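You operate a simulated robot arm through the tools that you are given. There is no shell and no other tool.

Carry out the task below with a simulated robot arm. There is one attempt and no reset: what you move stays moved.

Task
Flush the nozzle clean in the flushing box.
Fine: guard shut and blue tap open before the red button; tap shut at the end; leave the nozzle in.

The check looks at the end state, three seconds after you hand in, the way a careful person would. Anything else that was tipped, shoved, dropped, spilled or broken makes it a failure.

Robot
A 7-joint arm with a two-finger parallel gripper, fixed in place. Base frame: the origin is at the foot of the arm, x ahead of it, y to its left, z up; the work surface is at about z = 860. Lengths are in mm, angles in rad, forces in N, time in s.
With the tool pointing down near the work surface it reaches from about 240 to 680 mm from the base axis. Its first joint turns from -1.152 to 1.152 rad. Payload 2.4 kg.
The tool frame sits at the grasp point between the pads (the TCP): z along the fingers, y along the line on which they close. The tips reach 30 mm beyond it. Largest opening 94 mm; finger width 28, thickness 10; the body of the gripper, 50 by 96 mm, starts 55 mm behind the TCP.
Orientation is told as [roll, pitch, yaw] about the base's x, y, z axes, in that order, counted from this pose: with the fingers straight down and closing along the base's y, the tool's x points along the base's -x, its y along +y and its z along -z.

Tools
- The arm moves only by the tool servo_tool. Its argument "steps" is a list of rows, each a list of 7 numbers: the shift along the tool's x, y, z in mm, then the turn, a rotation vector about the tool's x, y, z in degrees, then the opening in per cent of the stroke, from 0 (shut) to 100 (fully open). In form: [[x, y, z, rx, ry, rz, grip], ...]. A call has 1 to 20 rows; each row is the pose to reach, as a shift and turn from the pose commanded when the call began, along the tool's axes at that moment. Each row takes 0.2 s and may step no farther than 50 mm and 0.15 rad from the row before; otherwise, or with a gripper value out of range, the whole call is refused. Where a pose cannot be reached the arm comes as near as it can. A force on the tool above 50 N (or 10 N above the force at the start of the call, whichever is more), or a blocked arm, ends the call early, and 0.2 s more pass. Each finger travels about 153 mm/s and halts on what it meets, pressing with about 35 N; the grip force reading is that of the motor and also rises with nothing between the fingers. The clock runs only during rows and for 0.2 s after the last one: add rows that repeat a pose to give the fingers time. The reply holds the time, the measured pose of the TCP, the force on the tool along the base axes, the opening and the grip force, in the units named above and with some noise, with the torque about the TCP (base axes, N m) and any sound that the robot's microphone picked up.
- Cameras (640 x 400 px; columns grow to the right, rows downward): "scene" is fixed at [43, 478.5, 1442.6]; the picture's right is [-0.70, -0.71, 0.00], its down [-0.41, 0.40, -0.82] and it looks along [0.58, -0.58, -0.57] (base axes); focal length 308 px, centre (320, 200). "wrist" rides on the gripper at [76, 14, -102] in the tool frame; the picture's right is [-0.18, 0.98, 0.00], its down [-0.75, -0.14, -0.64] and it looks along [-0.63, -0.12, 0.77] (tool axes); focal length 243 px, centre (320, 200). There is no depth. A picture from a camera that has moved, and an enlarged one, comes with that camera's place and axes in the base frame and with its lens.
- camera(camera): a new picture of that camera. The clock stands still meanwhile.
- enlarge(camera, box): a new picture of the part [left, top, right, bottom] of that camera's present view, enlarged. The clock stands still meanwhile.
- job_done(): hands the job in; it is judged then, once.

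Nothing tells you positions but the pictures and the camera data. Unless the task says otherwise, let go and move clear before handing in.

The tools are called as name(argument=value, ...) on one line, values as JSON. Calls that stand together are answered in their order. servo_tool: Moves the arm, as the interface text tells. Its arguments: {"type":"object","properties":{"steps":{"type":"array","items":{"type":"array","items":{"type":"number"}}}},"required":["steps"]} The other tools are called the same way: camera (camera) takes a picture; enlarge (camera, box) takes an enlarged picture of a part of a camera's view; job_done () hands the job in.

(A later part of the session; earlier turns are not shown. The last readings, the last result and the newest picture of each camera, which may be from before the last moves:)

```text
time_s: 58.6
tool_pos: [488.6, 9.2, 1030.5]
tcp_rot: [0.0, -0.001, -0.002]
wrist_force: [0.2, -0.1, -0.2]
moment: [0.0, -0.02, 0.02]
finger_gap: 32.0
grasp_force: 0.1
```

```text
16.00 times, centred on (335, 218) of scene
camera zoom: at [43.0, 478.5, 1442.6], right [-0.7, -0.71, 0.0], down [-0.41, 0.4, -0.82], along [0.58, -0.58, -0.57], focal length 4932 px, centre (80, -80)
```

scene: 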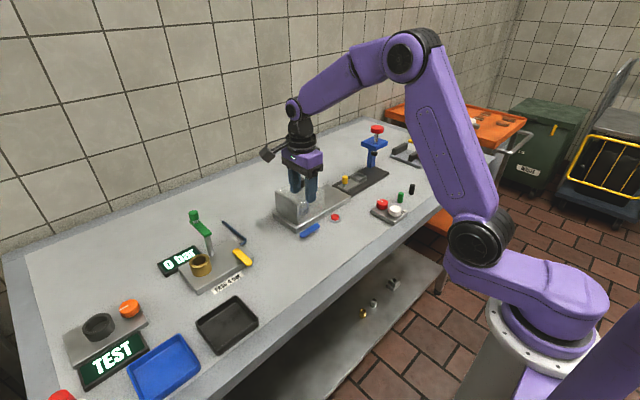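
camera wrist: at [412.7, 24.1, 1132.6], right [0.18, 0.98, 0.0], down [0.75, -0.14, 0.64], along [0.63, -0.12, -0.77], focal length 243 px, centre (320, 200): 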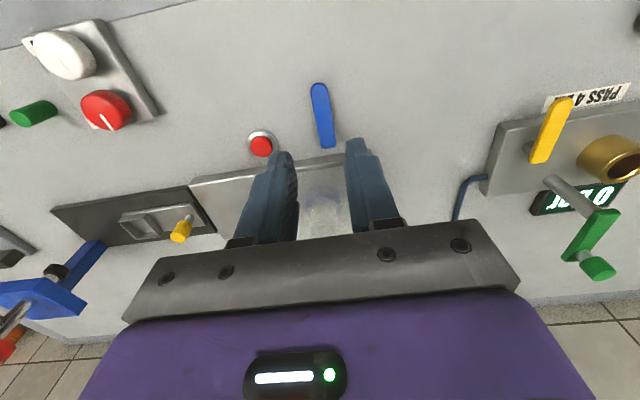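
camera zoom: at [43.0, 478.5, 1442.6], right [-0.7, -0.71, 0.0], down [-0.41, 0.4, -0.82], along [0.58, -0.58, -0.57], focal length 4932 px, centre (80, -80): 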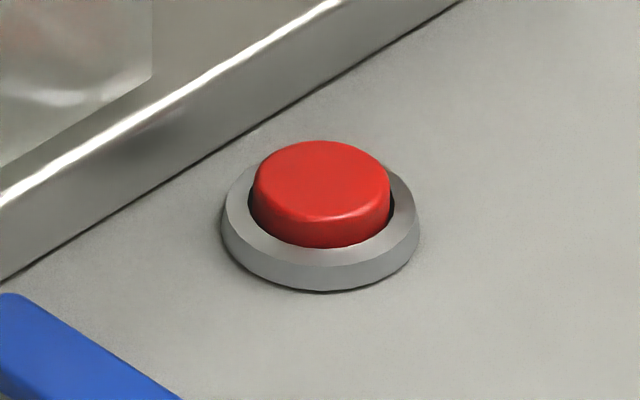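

The red button is at about (533, -68), top z≈876, ~27 mm wide. I'll close the fingers, move above it and descend to just over it.

servo_tool(steps=[[-10, -18, 0, 0, 0, 0, 10], [-22, -38, 0, 0, 0, 0, 0], [-34, -58, 0, 0, 0, 0, 0], [-44.6, -77.8, 10, 0, 0, 0, 0], [-44.6, -77.8, 40, 0, 0, 0, 0], [-44.6, -77.8, 70, 0, 0, 0, 0], [-44.6, -77.8, 95, 0, 0, 0, 0], [-44.6, -77.8, 112, 0, 0, 0, 0], [-44.6, -77.8, 112, 0, 0, 0, 0]])

enlarge(camera="wrist", box=[240, 90, 400, 230])

enlarge(camera="scene", box=[295, 170, 365, 240])

```text
time_s: 60.6
tool_pos: [532.6, -65.7, 917.7]
tcp_rot: [0.0, -0.001, 0.0]
wrist_force: [0.8, 0.1, -0.3]
moment: [0.02, 0.01, -0.04]
finger_gap: 0.1
grasp_force: 32.8
```

```text
2.86 times, centred on (320, 160) of wrist
camera zoom: at [457.1, -51.9, 1020.5], right [0.18, 0.98, 0.0], down [0.75, -0.14, 0.64], along [0.63, -0.12, -0.77], focal length 693 px, centre (320, 314)
```

zoom: 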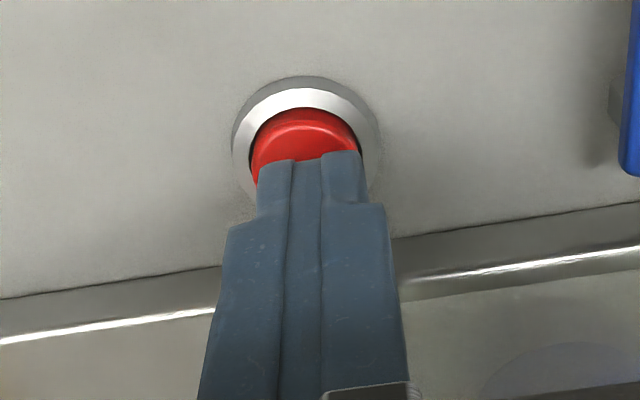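

```text
5.71 times, centred on (330, 205) of scene
camera zoom: at [43.0, 478.5, 1442.6], right [-0.7, -0.71, 0.0], down [-0.41, 0.4, -0.82], along [0.58, -0.58, -0.57], focal length 1761 px, centre (263, 171)
```

zoom: 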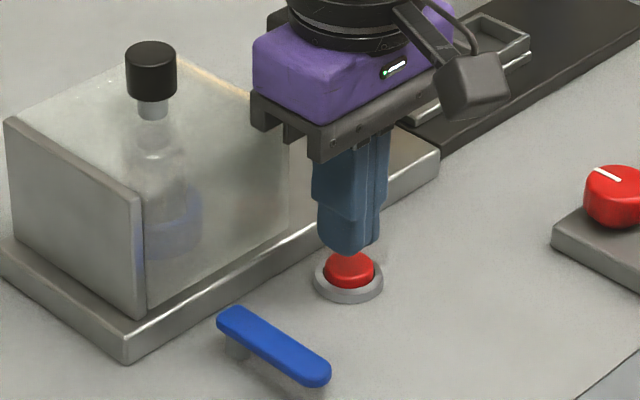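

The closed fingertips are right above the button. I'll lower and press it in small steps, listening for a response.

servo_tool(steps=[[0, 0, 5, 0, 0, 0, 0], [0, 0, 9, 0, 0, 0, 0], [0, 0, 11, 0, 0, 0, 0], [0, 0, 13, 0, 0, 0, 0], [0, 0, 15, 0, 0, 0, 0]])

enlarge(camera="scene", box=[265, 170, 365, 240])

```text
time_s: 61.8
tool_pos: [533.1, -67.5, 904.7]
tcp_rot: [0.001, 0.001, 0.0]
wrist_force: [-0.1, 0.5, -0.3]
moment: [0.01, 0.02, 0.02]
finger_gap: 0.0
grasp_force: 33.2
```

```text
5.71 times, centred on (315, 205) of scene
camera zoom: at [43.0, 478.5, 1442.6], right [-0.7, -0.71, 0.0], down [-0.41, 0.4, -0.82], along [0.58, -0.58, -0.57], focal length 1761 px, centre (349, 171)
```

zoom: 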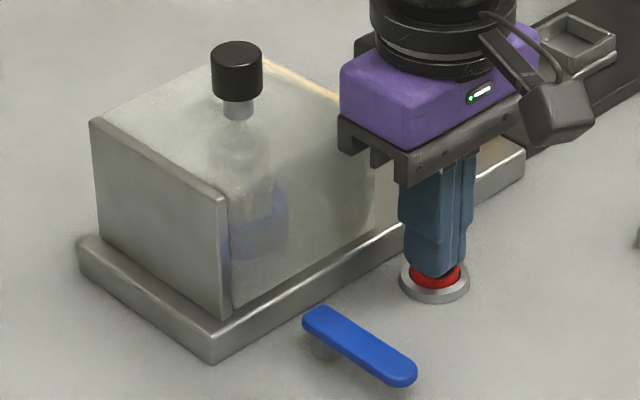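

Still no contact force. Continuing down in 1 mm steps.

servo_tool(steps=[[0, 0, 1, 0, 0, 0, 0], [0, 0, 2, 0, 0, 0, 0], [0, 0, 3, 0, 0, 0, 0]])

```text
time_s: 62.6
tool_pos: [534.2, -68.4, 901.0]
tcp_rot: [0.0, 0.002, -0.001]
wrist_force: [-0.9, 0.3, 1.6]
moment: [-0.01, 0.0, 0.0]
finger_gap: 0.0
grasp_force: 33.3
```

servo_tool(steps=[[0, 0, 1, 0, 0, 0, 0], [0, 0, 2, 0, 0, 0, 0]])

enlarge(camera="scene", box=[265, 170, 365, 240])

```text
time_s: 63.2
tool_pos: [533.1, -66.3, 899.1]
tcp_rot: [0.002, 0.001, -0.001]
wrist_force: [-0.2, -0.3, 1.5]
moment: [-0.03, 0.0, -0.03]
finger_gap: 0.0
grasp_force: 33.0
heard: click
```

```text
5.71 times, centred on (315, 205) of scene
camera zoom: at [43.0, 478.5, 1442.6], right [-0.7, -0.71, 0.0], down [-0.41, 0.4, -0.82], along [0.59, -0.58, -0.57], focal length 1761 px, centre (349, 171)
```

zoom: 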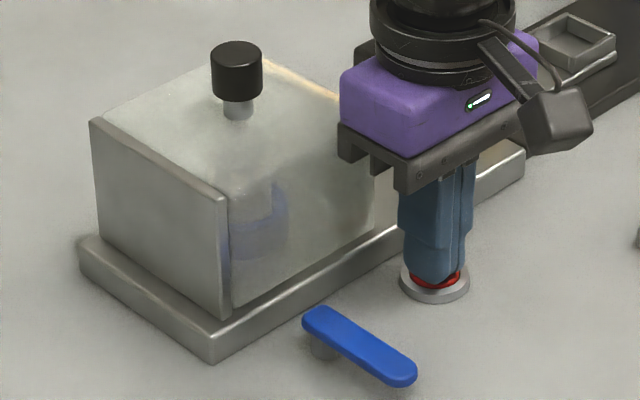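

A click was heard and the inside of the guard has gone hazy — the flush seems to have started. I'll hold a moment and watch.

servo_tool(steps=[[0, 0, 0, 0, 0, 0, 0], [0, 0, 0, 0, 0, 0, 0], [0, 0, 0, 0, 0, 0, 0], [0, 0, 0, 0, 0, 0, 0], [0, 0, 0, 0, 0, 0, 0]])

enlarge(camera="scene", box=[265, 170, 365, 240])

```text
time_s: 64.4
tool_pos: [533.5, -67.4, 899.0]
tcp_rot: [0.0, -0.001, 0.0]
wrist_force: [1.3, -0.9, 1.9]
moment: [-0.01, 0.0, -0.01]
finger_gap: 0.0
grasp_force: 33.1
```

```text
5.71 times, centred on (315, 205) of scene
camera zoom: at [43.0, 478.5, 1442.6], right [-0.7, -0.71, 0.0], down [-0.41, 0.4, -0.82], along [0.59, -0.58, -0.57], focal length 1761 px, centre (349, 171)
```

zoom: 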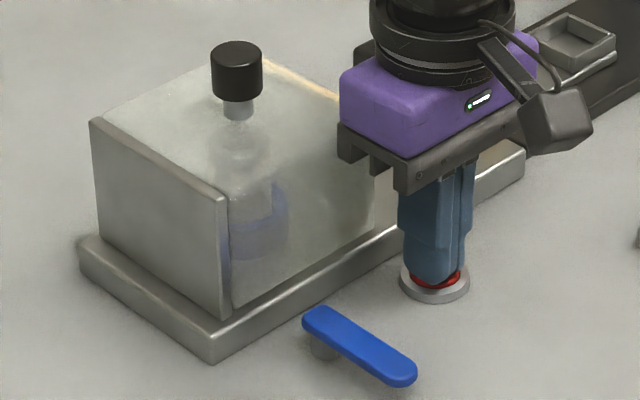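

enlarge(camera="scene", box=[290, 180, 330, 215])

camera(camera="scene")

```text
11.43 times, centred on (310, 198) of scene
camera zoom: at [43.0, 478.5, 1442.6], right [-0.7, -0.71, 0.0], down [-0.41, 0.4, -0.82], along [0.59, -0.58, -0.57], focal length 3523 px, centre (434, 229)
```

zoom: 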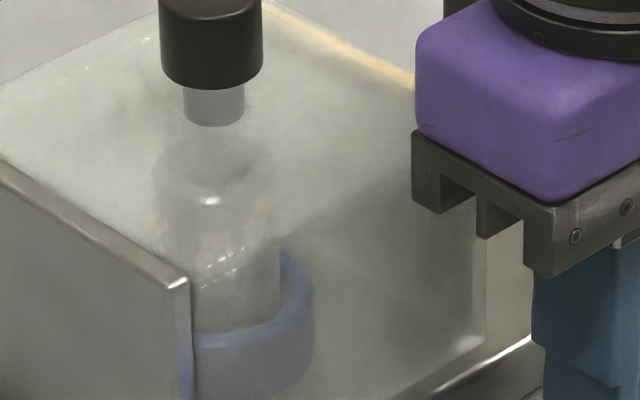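

```text
taken
```

scene: 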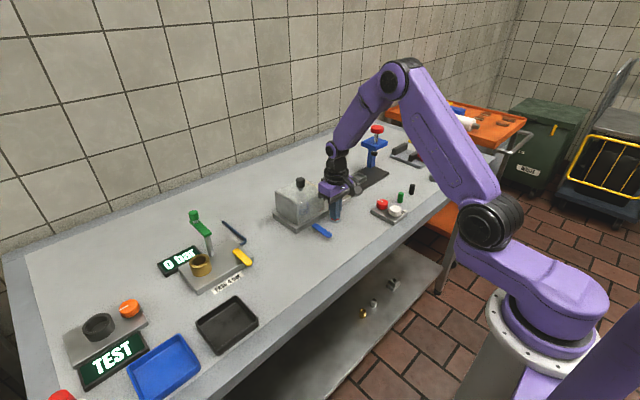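

The haze has cleared and the nozzle inside looks smooth now. I'll raise off the button and inspect it more closely with both cameras.

servo_tool(steps=[[0, 0, -5, 0, 0, 0, 0], [0, 0, -20, 0, 0, 0, 0], [0, 0, -50, 0, 0, 0, 0], [0, 0, -90, 0, 0, 0, 0], [0, 0, -130, 0, 0, 0, 10], [10, 20, -160, 0, 0, 0, 30], [20, 40, -175, 0, 0, 0, 34], [30, 60, -175, 0, 0, 0, 34], [44.6, 77.8, -175, 0, 0, 0, 34], [44.6, 77.8, -175, 0, 0, 0, 34]])

camera(camera="wrist")

enlarge(camera="scene", box=[270, 170, 350, 240])

enlarge(camera="scene", box=[285, 180, 325, 215])

```text
time_s: 66.6
tool_pos: [490.4, 10.4, 1072.5]
tcp_rot: [0.002, 0.0, 0.0]
wrist_force: [0.1, 0.2, -0.7]
moment: [-0.01, 0.01, -0.03]
finger_gap: 32.0
grasp_force: 0.0
```

```text
taken
camera wrist: at [412.9, 24.8, 1174.9], right [0.18, 0.98, 0.0], down [0.75, -0.14, 0.64], along [0.63, -0.12, -0.77], focal length 243 px, centre (320, 200)
```

wrist: 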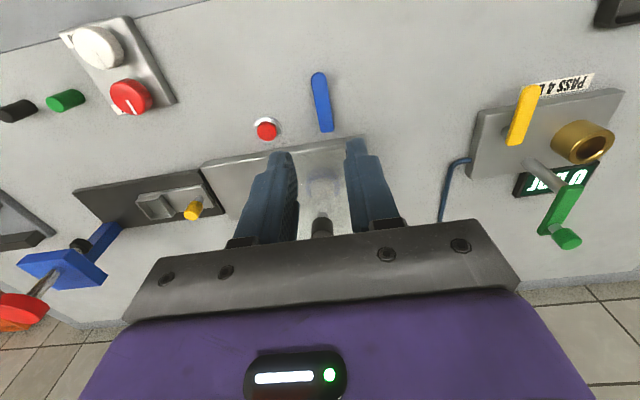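

```text
5.71 times, centred on (310, 205) of scene
camera zoom: at [43.0, 478.5, 1442.6], right [-0.7, -0.71, 0.0], down [-0.41, 0.4, -0.82], along [0.59, -0.58, -0.57], focal length 1761 px, centre (377, 171)
```

zoom: 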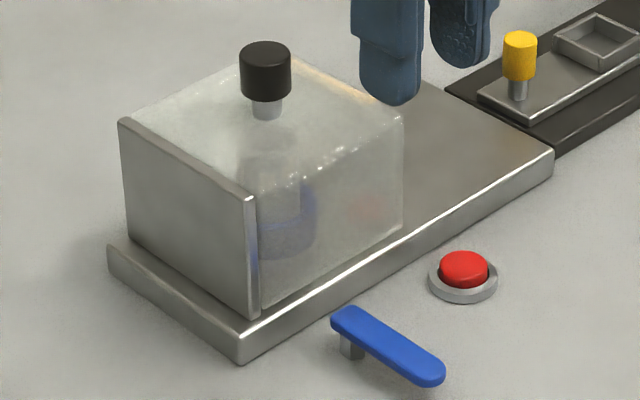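

```text
11.43 times, centred on (305, 198) of scene
camera zoom: at [43.0, 478.5, 1442.6], right [-0.7, -0.71, 0.0], down [-0.41, 0.4, -0.82], along [0.59, -0.58, -0.57], focal length 3523 px, centre (491, 229)
```

zoom: 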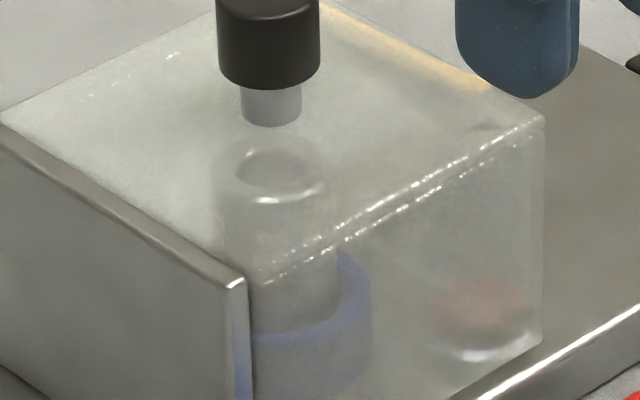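

The view through the frosted guard is ambiguous, so I'll bring the wrist camera closer for a better look at the nozzle, staying above the guard.

servo_tool(steps=[[-20, -6, 10, 0, 0, 0, 60], [-42, -12, 25, 0, 0, 0, 80], [-60, -19, 45, 0, 0, 0, 100], [-66, -19, 63, 0, 0, 0, 100], [-66, -19, 63, 0, 0, 0, 100]])

camera(camera="wrist")

enlarge(camera="wrist", box=[270, 110, 390, 220])

```text
time_s: 67.8
tool_pos: [554.9, -10.0, 1009.4]
tcp_rot: [0.0, 0.0, -0.001]
wrist_force: [-0.1, -0.1, -0.3]
moment: [-0.03, 0.02, 0.0]
finger_gap: 93.9
grasp_force: 0.2
```

```text
taken
camera wrist: at [479.1, 4.6, 1112.0], right [0.18, 0.98, 0.0], down [0.75, -0.14, 0.64], along [0.63, -0.12, -0.77], focal length 243 px, centre (320, 200)
```

wrist: 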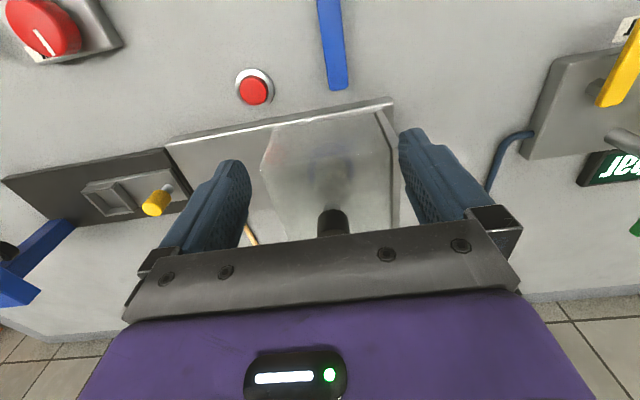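

```text
3.64 times, centred on (330, 165) of wrist
camera zoom: at [479.1, 4.6, 1112.0], right [0.18, 0.98, 0.0], down [0.75, -0.14, 0.64], along [0.63, -0.12, -0.77], focal length 882 px, centre (284, 327)
```

zoom: 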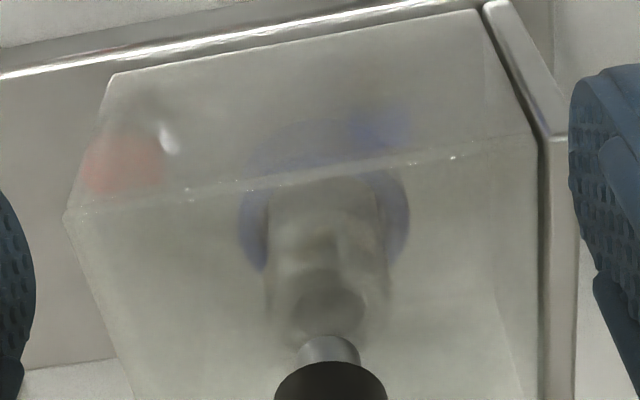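

enlarge(camera="wrist", box=[305, 150, 355, 210])

enlarge(camera="scene", box=[292, 188, 316, 212])

```text
6.67 times, centred on (330, 180) of wrist
camera zoom: at [479.1, 4.6, 1112.0], right [0.18, 0.98, 0.0], down [0.75, -0.14, 0.64], along [0.63, -0.12, -0.77], focal length 1618 px, centre (253, 333)
```

zoom: 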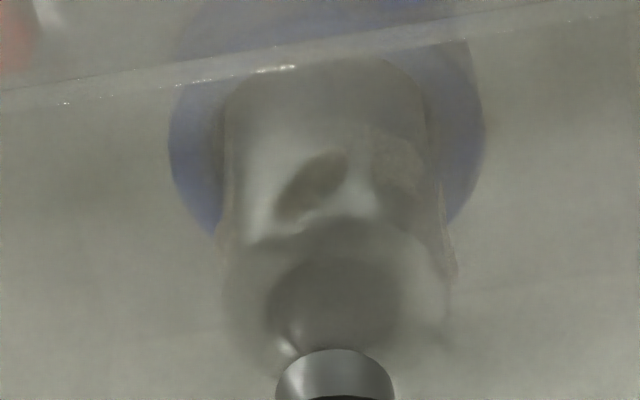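

```text
16.00 times, centred on (304, 200) of scene
camera zoom: at [43.0, 478.5, 1442.6], right [-0.7, -0.71, 0.0], down [-0.41, 0.4, -0.82], along [0.58, -0.58, -0.57], focal length 4932 px, centre (576, 200)
```

zoom: 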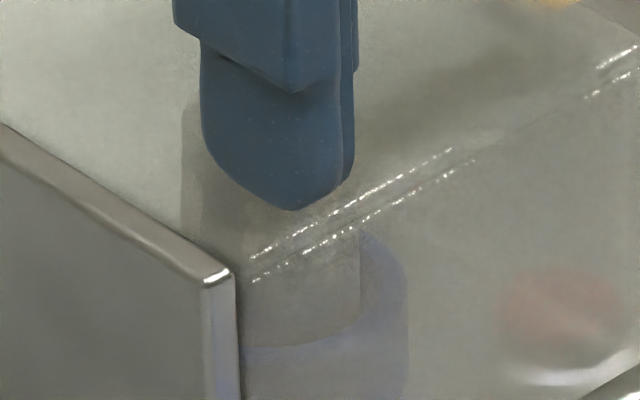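

I think I can still see patch-like shapes on the nozzle, but the frosted guard makes it unclear. I'll try another viewing angle, looking mostly through the front face.

servo_tool(steps=[[20, 5, 10, 0, 0, 0, 100], [45, 10, 30, 0, 0, 0, 100], [60, 15, 45, 0, 0, 0, 100], [60, 15, 45, 0, 0, 0, 100]])

camera(camera="wrist")

enlarge(camera="wrist", box=[300, 150, 370, 220])

enlarge(camera="scene", box=[285, 180, 325, 215])

```text
time_s: 68.8
tool_pos: [496.1, 5.8, 965.7]
tcp_rot: [0.0, 0.0, 0.0]
wrist_force: [-0.9, -0.1, -0.2]
moment: [0.0, -0.02, -0.02]
finger_gap: 93.8
grasp_force: 0.1
```

```text
taken
camera wrist: at [420.2, 20.0, 1067.9], right [0.18, 0.98, 0.0], down [0.75, -0.14, 0.64], along [0.63, -0.12, -0.77], focal length 243 px, centre (320, 200)
```

wrist: 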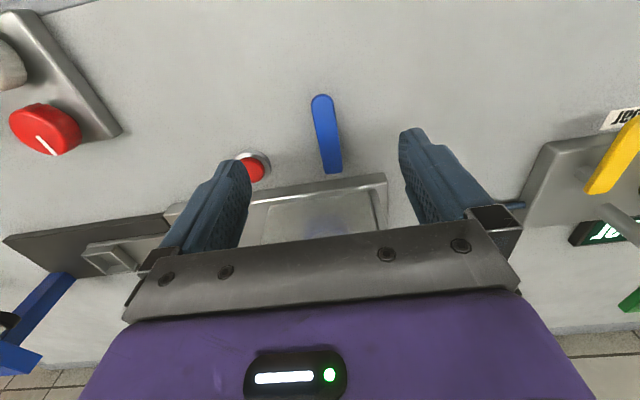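

```text
5.71 times, centred on (335, 185) of wrist
camera zoom: at [420.2, 20.0, 1067.9], right [0.18, 0.98, 0.0], down [0.75, -0.14, 0.64], along [0.63, -0.12, -0.77], focal length 1386 px, centre (234, 286)
```

zoom: 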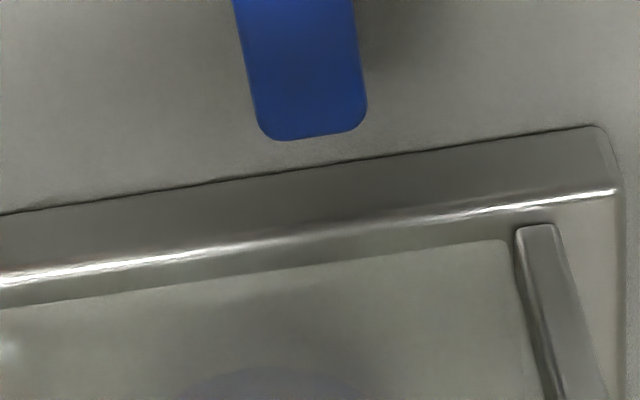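

```text
11.43 times, centred on (305, 198) of scene
camera zoom: at [43.0, 478.5, 1442.6], right [-0.7, -0.71, 0.0], down [-0.41, 0.4, -0.82], along [0.58, -0.58, -0.57], focal length 3523 px, centre (491, 229)
```

zoom: 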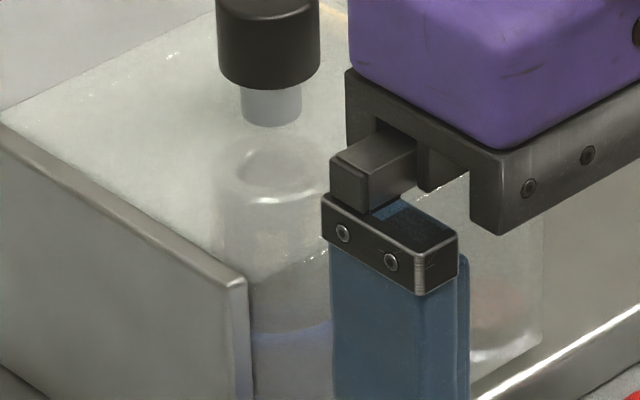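

Still inconclusive. I'll return to the better vantage point and take several close zooms of the nozzle through the guard.

servo_tool(steps=[[-15, -5, -20, 0, 0, 0, 100], [-35, -10, -45, 0, 0, 0, 100], [-60, -20, -45, 0, 0, 0, 100], [-66, -28, -45, 0, 0, 0, 100], [-66, -28, -45, 0, 0, 0, 100]])

enlarge(camera="wrist", box=[310, 140, 380, 210])

enlarge(camera="wrist", box=[325, 145, 365, 195])

enlarge(camera="scene", box=[260, 165, 380, 250])

```text
time_s: 70.0
tool_pos: [561.5, -21.4, 1011.5]
tcp_rot: [0.002, 0.0, 0.0]
wrist_force: [0.2, -0.1, -0.8]
moment: [0.04, 0.03, 0.01]
finger_gap: 93.9
grasp_force: 0.0
```

```text
5.71 times, centred on (345, 175) of wrist
camera zoom: at [486.1, -7.2, 1113.4], right [0.18, 0.98, 0.0], down [0.75, -0.14, 0.64], along [0.63, -0.12, -0.77], focal length 1386 px, centre (177, 343)
```

zoom: 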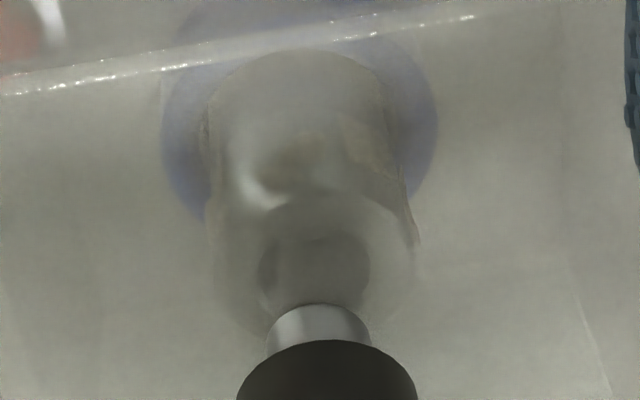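

```text
8.00 times, centred on (345, 170) of wrist
camera zoom: at [486.1, -7.2, 1113.4], right [0.18, 0.98, 0.0], down [0.75, -0.14, 0.64], along [0.63, -0.12, -0.77], focal length 1941 px, centre (120, 440)
```

zoom: 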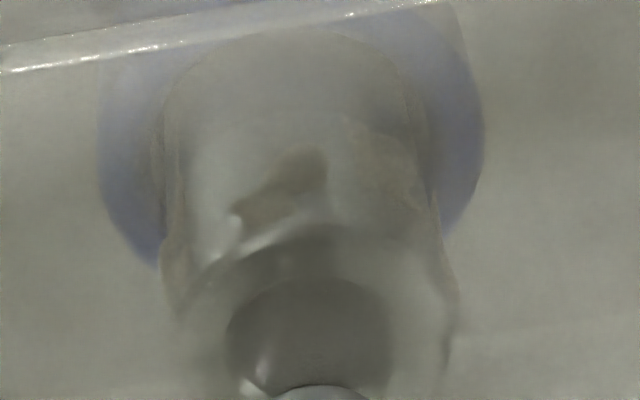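

```text
4.71 times, centred on (320, 208) of scene
camera zoom: at [43.0, 478.5, 1442.6], right [-0.7, -0.71, 0.0], down [-0.41, 0.4, -0.82], along [0.58, -0.58, -0.57], focal length 1450 px, centre (320, 165)
```

zoom: 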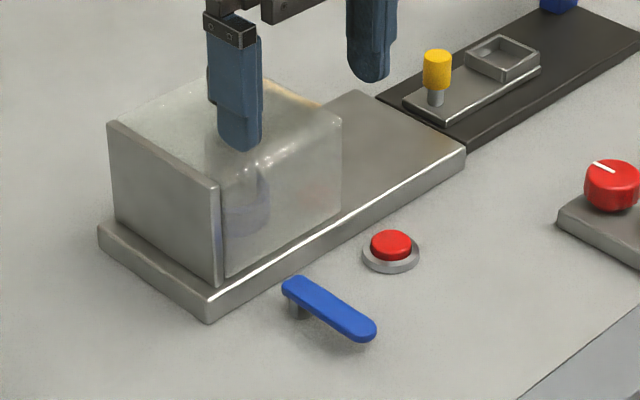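

The patch shapes still seem to be there. The flush cycle may need more time, so I'll wait a few seconds in place and compare.

servo_tool(steps=[[0, 0, 0, 0, 0, 0, 100], [0, 0, 0, 0, 0, 0, 100], [0, 0, 0, 0, 0, 0, 100], [0, 0, 0, 0, 0, 0, 100], [0, 0, 0, 0, 0, 0, 100], [0, 0, 0, 0, 0, 0, 100], [0, 0, 0, 0, 0, 0, 100], [0, 0, 0, 0, 0, 0, 100], [0, 0, 0, 0, 0, 0, 100], [0, 0, 0, 0, 0, 0, 100], [0, 0, 0, 0, 0, 0, 100], [0, 0, 0, 0, 0, 0, 100], [0, 0, 0, 0, 0, 0, 100], [0, 0, 0, 0, 0, 0, 100], [0, 0, 0, 0, 0, 0, 100], [0, 0, 0, 0, 0, 0, 100], [0, 0, 0, 0, 0, 0, 100], [0, 0, 0, 0, 0, 0, 100], [0, 0, 0, 0, 0, 0, 100], [0, 0, 0, 0, 0, 0, 100]])

enlarge(camera="wrist", box=[325, 145, 365, 195])

enlarge(camera="wrist", box=[240, 60, 420, 220])

```text
time_s: 74.2
tool_pos: [561.7, -21.1, 1011.4]
tcp_rot: [0.001, 0.0, 0.0]
wrist_force: [-1.2, -0.3, 0.1]
moment: [0.04, -0.02, 0.0]
finger_gap: 94.3
grasp_force: 0.0
```

```text
8.00 times, centred on (345, 170) of wrist
camera zoom: at [485.9, -7.0, 1113.4], right [0.18, 0.98, 0.0], down [0.75, -0.14, 0.64], along [0.63, -0.12, -0.77], focal length 1941 px, centre (120, 440)
```

zoom: 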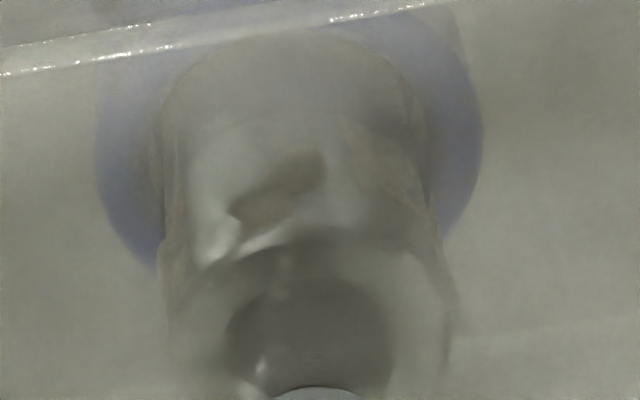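

```text
2.50 times, centred on (330, 140) of wrist
camera zoom: at [485.9, -7.0, 1113.4], right [0.18, 0.98, 0.0], down [0.75, -0.14, 0.64], along [0.63, -0.12, -0.77], focal length 606 px, centre (295, 350)
```

zoom: 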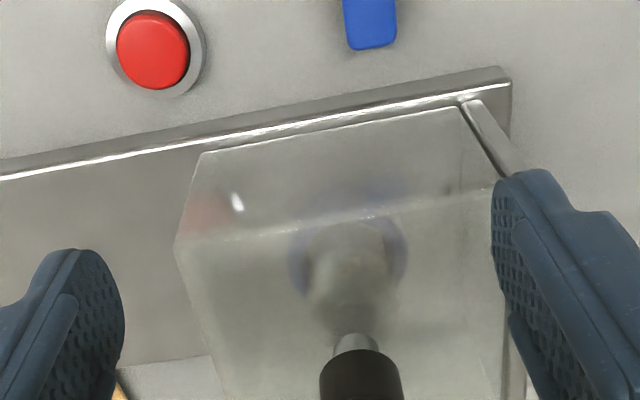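

The residue is still visible, so the nozzle isn't clean yet. I'll press the button again and watch the inside of the box right at the click to learn whether a flush runs.

servo_tool(steps=[[10, -16, -5, 0, 0, 0, 70], [20, -32, -5, 0, 0, 0, 40], [27.4, -45.8, 0, 0, 0, 0, 10], [27.4, -45.8, 15, 0, 0, 0, 0], [27.4, -45.8, 45, 0, 0, 0, 0], [27.4, -45.8, 75, 0, 0, 0, 0], [27.4, -45.8, 95, 0, 0, 0, 0], [27.4, -45.8, 104, 0, 0, 0, 0], [27.4, -45.8, 106, 0, 0, 0, 0]])

enlarge(camera="scene", box=[285, 180, 325, 215])

enlarge(camera="scene", box=[265, 170, 365, 240])

```text
time_s: 76.2
tool_pos: [533.5, -66.4, 904.4]
tcp_rot: [-0.001, 0.001, 0.0]
wrist_force: [0.1, -0.4, 0.4]
moment: [-0.02, 0.0, -0.01]
finger_gap: 0.2
grasp_force: 33.2
```

```text
11.43 times, centred on (305, 198) of scene
camera zoom: at [43.0, 478.5, 1442.6], right [-0.7, -0.71, 0.0], down [-0.41, 0.4, -0.82], along [0.58, -0.58, -0.57], focal length 3523 px, centre (491, 229)
```

zoom: 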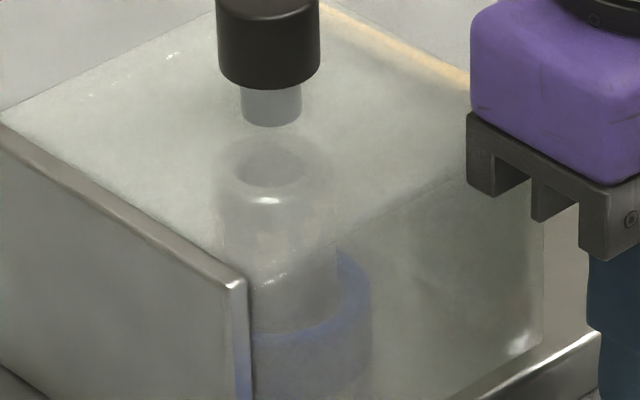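

```text
5.71 times, centred on (315, 205) of scene
camera zoom: at [43.0, 478.5, 1442.6], right [-0.7, -0.71, 0.0], down [-0.41, 0.4, -0.82], along [0.58, -0.58, -0.57], focal length 1761 px, centre (349, 171)
```

zoom: 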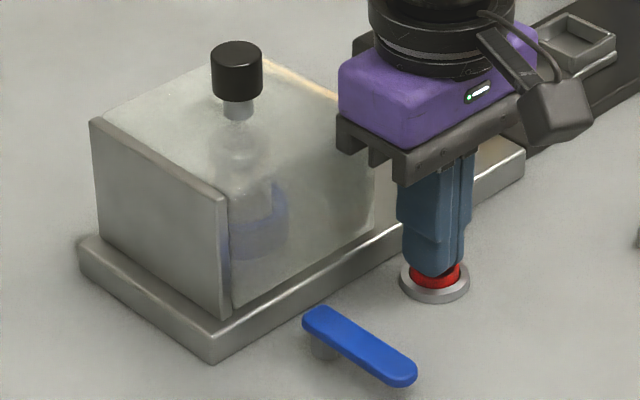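

servo_tool(steps=[[0, 0, 3, 0, 0, 0, 0], [0, 0, 6, 0, 0, 0, 0]])

enlarge(camera="scene", box=[285, 180, 325, 215])

enlarge(camera="scene", box=[265, 170, 365, 240])

```text
time_s: 76.8
tool_pos: [533.4, -67.3, 898.3]
tcp_rot: [0.0, -0.002, 0.001]
wrist_force: [1.1, 1.0, 2.3]
moment: [0.03, 0.0, 0.0]
finger_gap: 0.1
grasp_force: 33.2
heard: click
```

```text
11.43 times, centred on (305, 198) of scene
camera zoom: at [43.0, 478.5, 1442.6], right [-0.7, -0.71, 0.0], down [-0.41, 0.4, -0.82], along [0.59, -0.58, -0.57], focal length 3523 px, centre (491, 229)
```

zoom: 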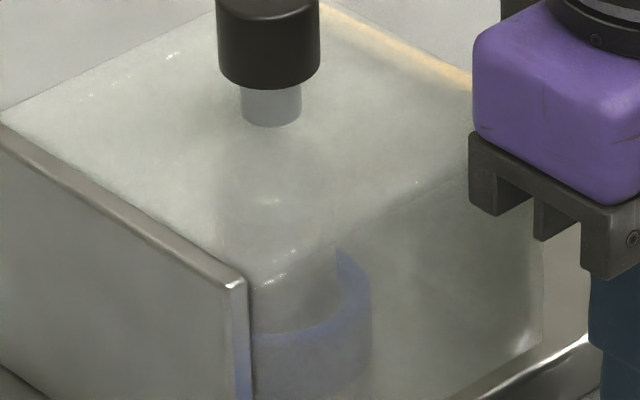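

```text
5.71 times, centred on (315, 205) of scene
camera zoom: at [43.0, 478.5, 1442.6], right [-0.7, -0.71, 0.0], down [-0.41, 0.4, -0.82], along [0.59, -0.58, -0.57], focal length 1761 px, centre (349, 171)
```

zoom: 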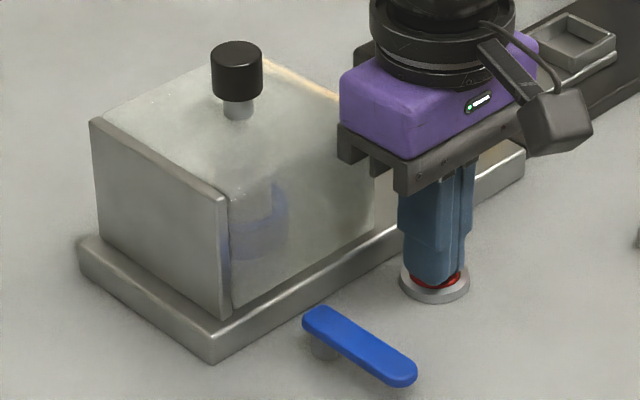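

Right at the click a mist rises around the nozzle's top, so the flush does run with the tap open. I'll watch its progress while holding.

servo_tool(steps=[[0, 0, 0, 0, 0, 0, 0], [0, 0, 0, 0, 0, 0, 0]])

enlarge(camera="scene", box=[285, 180, 325, 215])

servo_tool(steps=[[0, 0, 0, 0, 0, 0, 0], [0, 0, 0, 0, 0, 0, 0], [0, 0, 0, 0, 0, 0, 0]])

enlarge(camera="scene", box=[285, 180, 325, 215])

```text
time_s: 77.4
tool_pos: [533.7, -67.8, 899.5]
tcp_rot: [0.0, 0.0, -0.002]
wrist_force: [0.0, 1.1, 2.1]
moment: [0.03, -0.03, 0.01]
finger_gap: 0.2
grasp_force: 33.4
```

```text
11.43 times, centred on (305, 198) of scene
camera zoom: at [43.0, 478.5, 1442.6], right [-0.7, -0.71, 0.0], down [-0.41, 0.4, -0.82], along [0.59, -0.58, -0.57], focal length 3523 px, centre (491, 229)
```

zoom: 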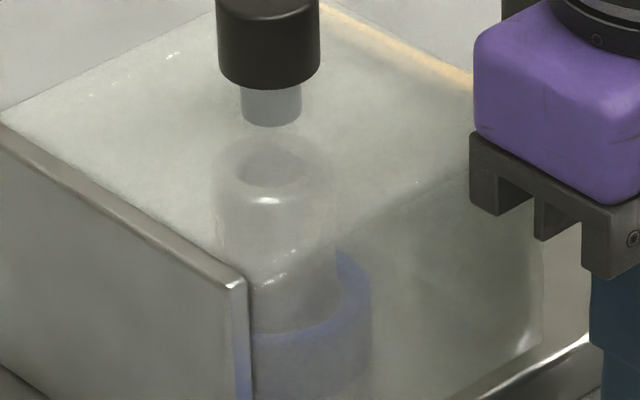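

```text
time_s: 78.2
tool_pos: [533.7, -67.5, 898.3]
tcp_rot: [0.0, -0.001, 0.0]
wrist_force: [1.7, 0.1, 1.9]
moment: [0.03, -0.06, 0.02]
finger_gap: 0.0
grasp_force: 33.3
```

```text
11.43 times, centred on (305, 198) of scene
camera zoom: at [43.0, 478.5, 1442.6], right [-0.7, -0.71, 0.0], down [-0.41, 0.4, -0.82], along [0.59, -0.58, -0.57], focal length 3523 px, centre (491, 229)
```

zoom: 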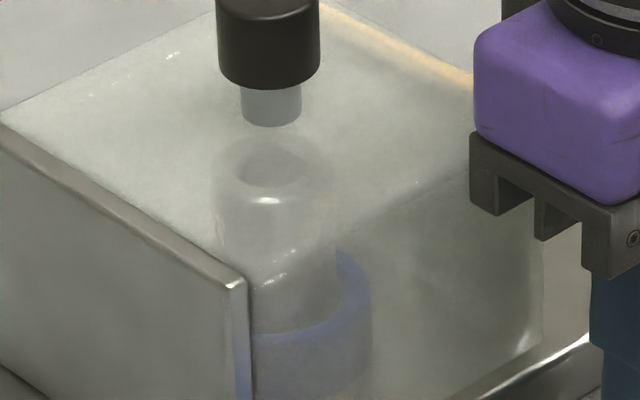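

The mist is a brief burst per press. I'll go back to the close vantage point and check the nozzle again.

servo_tool(steps=[[0, 0, -6, 0, 0, 0, 0], [0, 0, -30, 0, 0, 0, 0], [0, 0, -70, 0, 0, 0, 20], [0, 0, -112, 0, 0, 0, 50], [-15, 25, -112, 0, 0, 0, 90], [-27.4, 45.8, -112, 0, 0, 0, 100], [-27.4, 45.8, -112, 0, 0, 0, 100]])

enlarge(camera="wrist", box=[325, 145, 365, 195])

enlarge(camera="wrist", box=[240, 60, 420, 220])

```text
time_s: 79.8
tool_pos: [561.2, -20.8, 1011.3]
tcp_rot: [0.0, 0.001, 0.001]
wrist_force: [0.3, -0.2, -0.5]
moment: [-0.03, 0.02, 0.02]
finger_gap: 93.8
grasp_force: 0.1
```

```text
8.00 times, centred on (345, 170) of wrist
camera zoom: at [485.9, -5.8, 1113.1], right [0.18, 0.98, 0.0], down [0.75, -0.14, 0.64], along [0.63, -0.12, -0.77], focal length 1941 px, centre (120, 440)
```

zoom: 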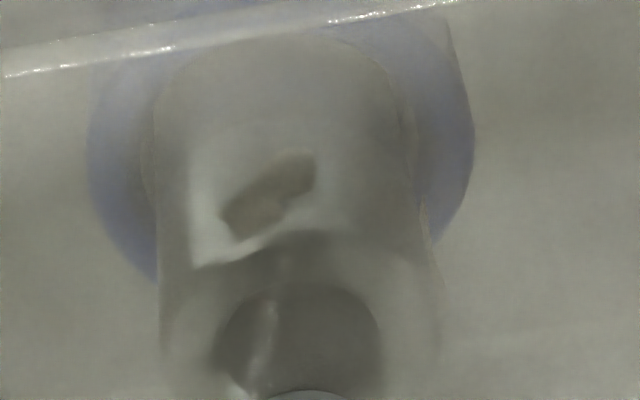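

```text
2.50 times, centred on (330, 140) of wrist
camera zoom: at [485.9, -5.8, 1113.1], right [0.18, 0.98, 0.0], down [0.75, -0.14, 0.64], along [0.63, -0.12, -0.77], focal length 606 px, centre (295, 350)
```

zoom: 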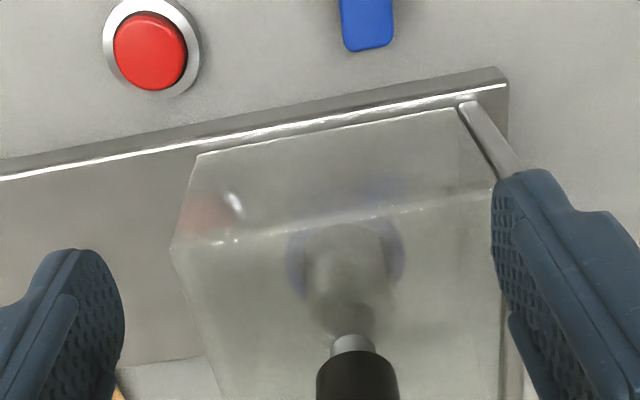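

That second flush removed several patches — each press cleans off some residue, with at least one elongated patch left. I'll flush again until it is clean.

servo_tool(steps=[[10, -16, -5, 0, 0, 0, 70], [20, -32, -5, 0, 0, 0, 40], [27.4, -45.8, 0, 0, 0, 0, 10], [27.4, -45.8, 15, 0, 0, 0, 0], [27.4, -45.8, 45, 0, 0, 0, 0], [27.4, -45.8, 75, 0, 0, 0, 0], [27.4, -45.8, 95, 0, 0, 0, 0], [27.4, -45.8, 104, 0, 0, 0, 0], [27.4, -45.8, 107, 0, 0, 0, 0], [27.4, -45.8, 109, 0, 0, 0, 0], [27.4, -45.8, 112, 0, 0, 0, 0], [27.4, -45.8, 112, 0, 0, 0, 0]])

enlarge(camera="scene", box=[285, 180, 325, 215])

```text
time_s: 82.4
tool_pos: [533.8, -66.4, 899.0]
tcp_rot: [-0.001, -0.001, 0.0]
wrist_force: [-1.1, 1.0, 2.1]
moment: [0.03, 0.01, 0.01]
finger_gap: 0.2
grasp_force: 32.8
heard: click
```

```text
11.43 times, centred on (305, 198) of scene
camera zoom: at [43.0, 478.5, 1442.6], right [-0.7, -0.71, 0.0], down [-0.41, 0.4, -0.82], along [0.59, -0.58, -0.57], focal length 3523 px, centre (491, 229)
```

zoom: 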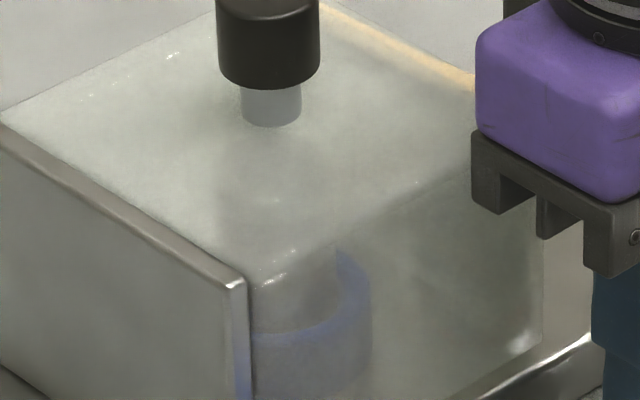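

The third flush burst runs. I'll let it finish, then inspect again.

servo_tool(steps=[[0, 0, 0, 0, 0, 0, 0], [0, 0, 0, 0, 0, 0, 0], [0, 0, 0, 0, 0, 0, 0], [0, 0, 0, 0, 0, 0, 0], [0, 0, -6, 0, 0, 0, 0], [0, 0, -30, 0, 0, 0, 0], [0, 0, -70, 0, 0, 0, 20], [0, 0, -112, 0, 0, 0, 50], [-15, 25, -112, 0, 0, 0, 90], [-27.4, 45.8, -112, 0, 0, 0, 100], [-27.4, 45.8, -112, 0, 0, 0, 100]])

enlarge(camera="wrist", box=[325, 145, 365, 195])

enlarge(camera="wrist", box=[310, 140, 380, 210])

```text
time_s: 84.8
tool_pos: [560.0, -21.6, 1008.6]
tcp_rot: [0.0, 0.001, 0.0]
wrist_force: [0.2, 0.1, 0.0]
moment: [-0.03, 0.01, -0.02]
finger_gap: 94.1
grasp_force: 0.1
```

```text
8.00 times, centred on (345, 170) of wrist
camera zoom: at [483.8, -6.9, 1111.8], right [0.18, 0.98, 0.0], down [0.75, -0.14, 0.64], along [0.63, -0.12, -0.77], focal length 1941 px, centre (120, 440)
```

zoom: 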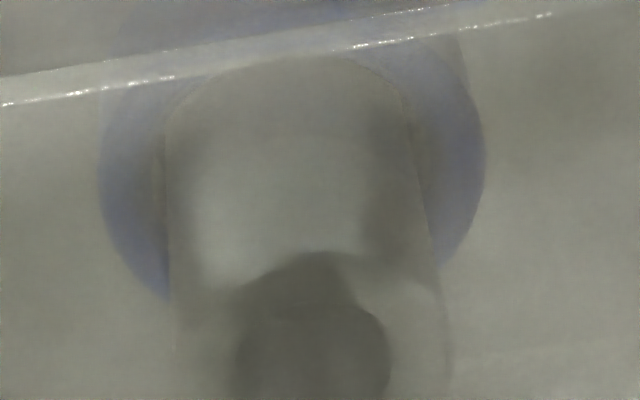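

```text
5.71 times, centred on (345, 175) of wrist
camera zoom: at [483.8, -6.9, 1111.8], right [0.18, 0.98, 0.0], down [0.75, -0.14, 0.64], along [0.63, -0.12, -0.77], focal length 1386 px, centre (177, 343)
```

zoom: 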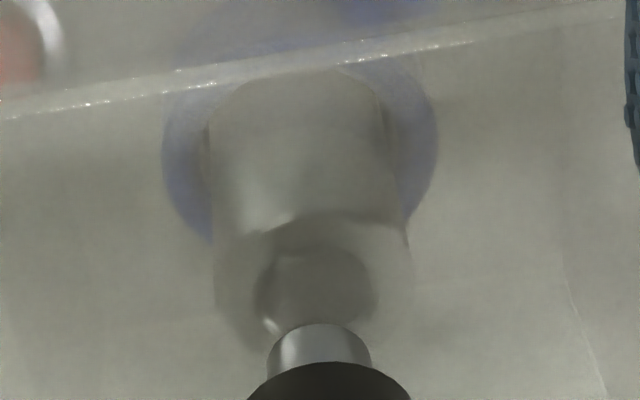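

The visible side is now clean after three flushes. The far side isn't visible, so I'll do one more flush as insurance and check the scene view too.

servo_tool(steps=[[10, -16, -5, 0, 0, 0, 70], [20, -32, -5, 0, 0, 0, 40], [27.4, -45.8, 0, 0, 0, 0, 10], [27.4, -45.8, 15, 0, 0, 0, 0], [27.4, -45.8, 45, 0, 0, 0, 0], [27.4, -45.8, 75, 0, 0, 0, 0], [27.4, -45.8, 95, 0, 0, 0, 0], [27.4, -45.8, 104, 0, 0, 0, 0]])

enlarge(camera="scene", box=[285, 180, 325, 215])

servo_tool(steps=[[0, 0, 3, 0, 0, 0, 0], [0, 0, 5, 0, 0, 0, 0], [0, 0, 8, 0, 0, 0, 0], [0, 0, 8, 0, 0, 0, 0]])

servo_tool(steps=[[0, 0, 0, 0, 0, 0, 0], [0, 0, 0, 0, 0, 0, 0], [0, 0, 0, 0, 0, 0, 0], [0, 0, 0, 0, 0, 0, 0], [0, 0, 0, 0, 0, 0, 0], [0, 0, 0, 0, 0, 0, 0]])

enlarge(camera="scene", box=[285, 180, 325, 215])

```text
time_s: 86.6
tool_pos: [533.8, -67.7, 906.1]
tcp_rot: [0.001, -0.002, 0.0]
wrist_force: [-0.4, 0.0, -0.9]
moment: [-0.01, 0.01, 0.01]
finger_gap: 0.1
grasp_force: 33.0
```

```text
11.43 times, centred on (305, 198) of scene
camera zoom: at [43.0, 478.5, 1442.6], right [-0.7, -0.71, 0.0], down [-0.41, 0.4, -0.82], along [0.58, -0.58, -0.57], focal length 3523 px, centre (491, 229)
```

zoom: 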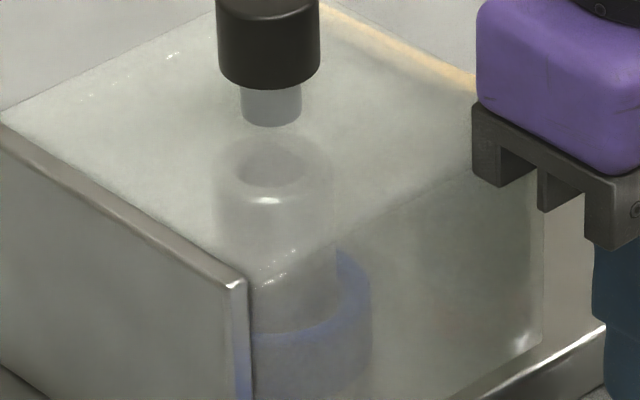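

```text
time_s: 87.6
tool_pos: [533.2, -67.7, 898.2]
tcp_rot: [-0.003, 0.0, 0.0]
wrist_force: [-0.4, -1.5, 2.6]
moment: [-0.04, 0.0, -0.02]
finger_gap: 0.0
grasp_force: 32.5
heard: click
```

```text
time_s: 89.0
tool_pos: [534.2, -68.9, 899.3]
tcp_rot: [0.001, 0.002, -0.002]
wrist_force: [-0.8, -1.1, 2.2]
moment: [-0.04, -0.02, -0.02]
finger_gap: 0.2
grasp_force: 32.6
```

```text
11.43 times, centred on (305, 198) of scene
camera zoom: at [43.0, 478.5, 1442.6], right [-0.7, -0.71, 0.0], down [-0.41, 0.4, -0.82], along [0.59, -0.58, -0.57], focal length 3523 px, centre (491, 229)
```

zoom: 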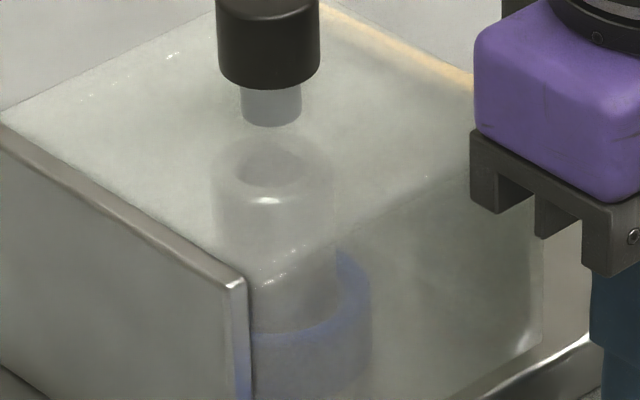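

The nozzle looks clean and smooth. Now I'll go back above the lever to shut the tap.

servo_tool(steps=[[0, 0, -6, 0, 0, 0, 0], [0, 0, -30, 0, 0, 0, 0], [0, 0, -70, 0, 0, 0, 0], [0, 0, -110, 0, 0, 0, 10], [0, 0, -132, 0, 0, 0, 20], [15, 26, -132, 0, 0, 0, 34], [30, 52, -132, 0, 0, 0, 34], [44.6, 77.8, -132, 0, 0, 0, 34], [44.6, 77.8, -132, 0, 0, 0, 34]])

enlarge(camera="wrist", box=[260, 60, 400, 200])

enlarge(camera="scene", box=[265, 170, 365, 250])

```text
time_s: 91.0
tool_pos: [489.0, 10.9, 1032.0]
tcp_rot: [0.0, 0.0, 0.0]
wrist_force: [-0.5, 0.2, -0.1]
moment: [-0.05, -0.03, 0.01]
finger_gap: 32.5
grasp_force: 0.0
```

```text
2.86 times, centred on (330, 130) of wrist
camera zoom: at [413.1, 24.5, 1134.4], right [0.18, 0.98, 0.0], down [0.75, -0.14, 0.64], along [0.63, -0.12, -0.77], focal length 693 px, centre (291, 400)
```

zoom: 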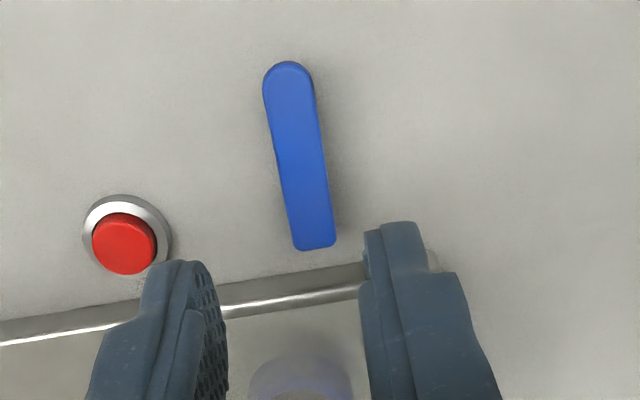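

```text
5.00 times, centred on (315, 210) of scene
camera zoom: at [43.0, 478.5, 1442.6], right [-0.7, -0.71, 0.0], down [-0.41, 0.4, -0.82], along [0.59, -0.58, -0.57], focal length 1541 px, centre (345, 150)
```

zoom: 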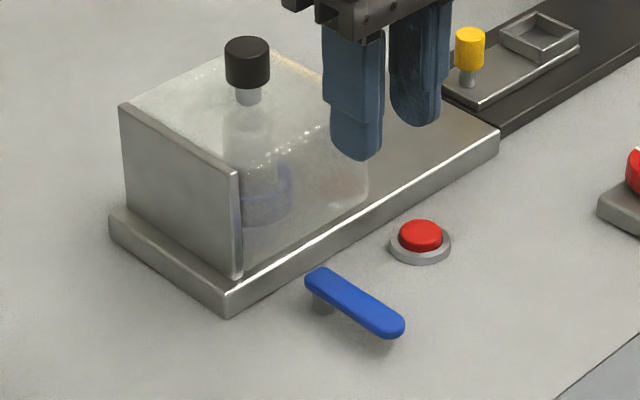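

The fork is centred over the lever (within 1 mm). Lowering to straddle it.

servo_tool(steps=[[0, 0.7, 30, 0, 0, 0, 34], [0, 0.7, 65, 0, 0, 0, 34], [0, 0.7, 95, 0, 0, 0, 34], [0, 0.7, 112, 0, 0, 0, 34], [0, 0.7, 122, 0, 0, 0, 34], [0, 0.7, 130, 0, 0, 0, 30], [0, 0.7, 130, 0, 0, 0, 25], [0, 0.7, 130, 0, 0, 0, 25]])

enlarge(camera="wrist", box=[220, 120, 420, 250])

```text
time_s: 92.8
tool_pos: [487.6, 10.3, 900.7]
tcp_rot: [0.002, 0.0, 0.0]
wrist_force: [-0.1, -0.7, 0.2]
moment: [0.02, 0.02, 0.01]
finger_gap: 23.3
grasp_force: 0.2
```

```text
3.08 times, centred on (320, 185) of wrist
camera zoom: at [412.1, 24.7, 1002.6], right [0.18, 0.98, 0.0], down [0.75, -0.14, 0.64], along [0.63, -0.12, -0.77], focal length 746 px, centre (320, 246)
```

zoom: 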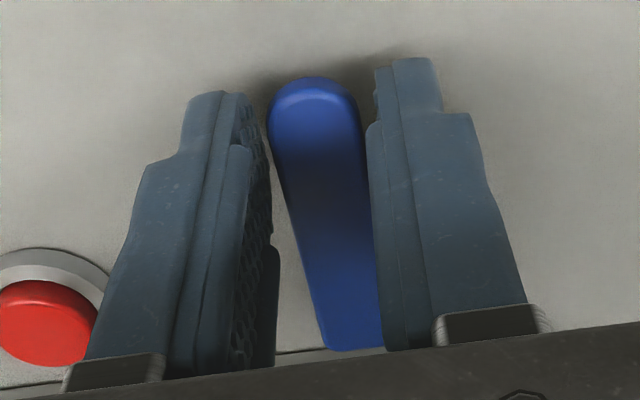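

The lever sits between the fingers. Now I turn it back along the arc toward +y (shut), first 30°.

servo_tool(steps=[[-0.41, 6.2, 0, 0, 0, 7.5, 25], [-1.62, 12.29, 0, 0, 0, 15, 25], [-3.62, 18.18, 0, 0, 0, 22.5, 25], [-6.36, 23.75, 0, 0, 0, 30, 25]])

enlarge(camera="wrist", box=[220, 120, 420, 250])

```text
time_s: 93.8
tool_pos: [493.1, 34.9, 900.0]
tcp_rot: [-0.001, 0.0, -0.527]
wrist_force: [-1.0, -1.5, -0.9]
moment: [0.01, -0.05, 0.0]
finger_gap: 24.2
grasp_force: 0.2
```

```text
3.08 times, centred on (320, 185) of wrist
camera zoom: at [435.5, 85.5, 1002.3], right [0.65, 0.76, 0.0], down [0.58, -0.5, 0.64], along [0.49, -0.42, -0.77], focal length 746 px, centre (320, 246)
```

zoom: 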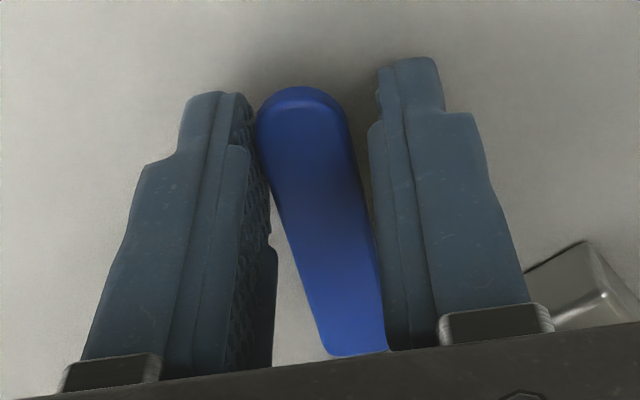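

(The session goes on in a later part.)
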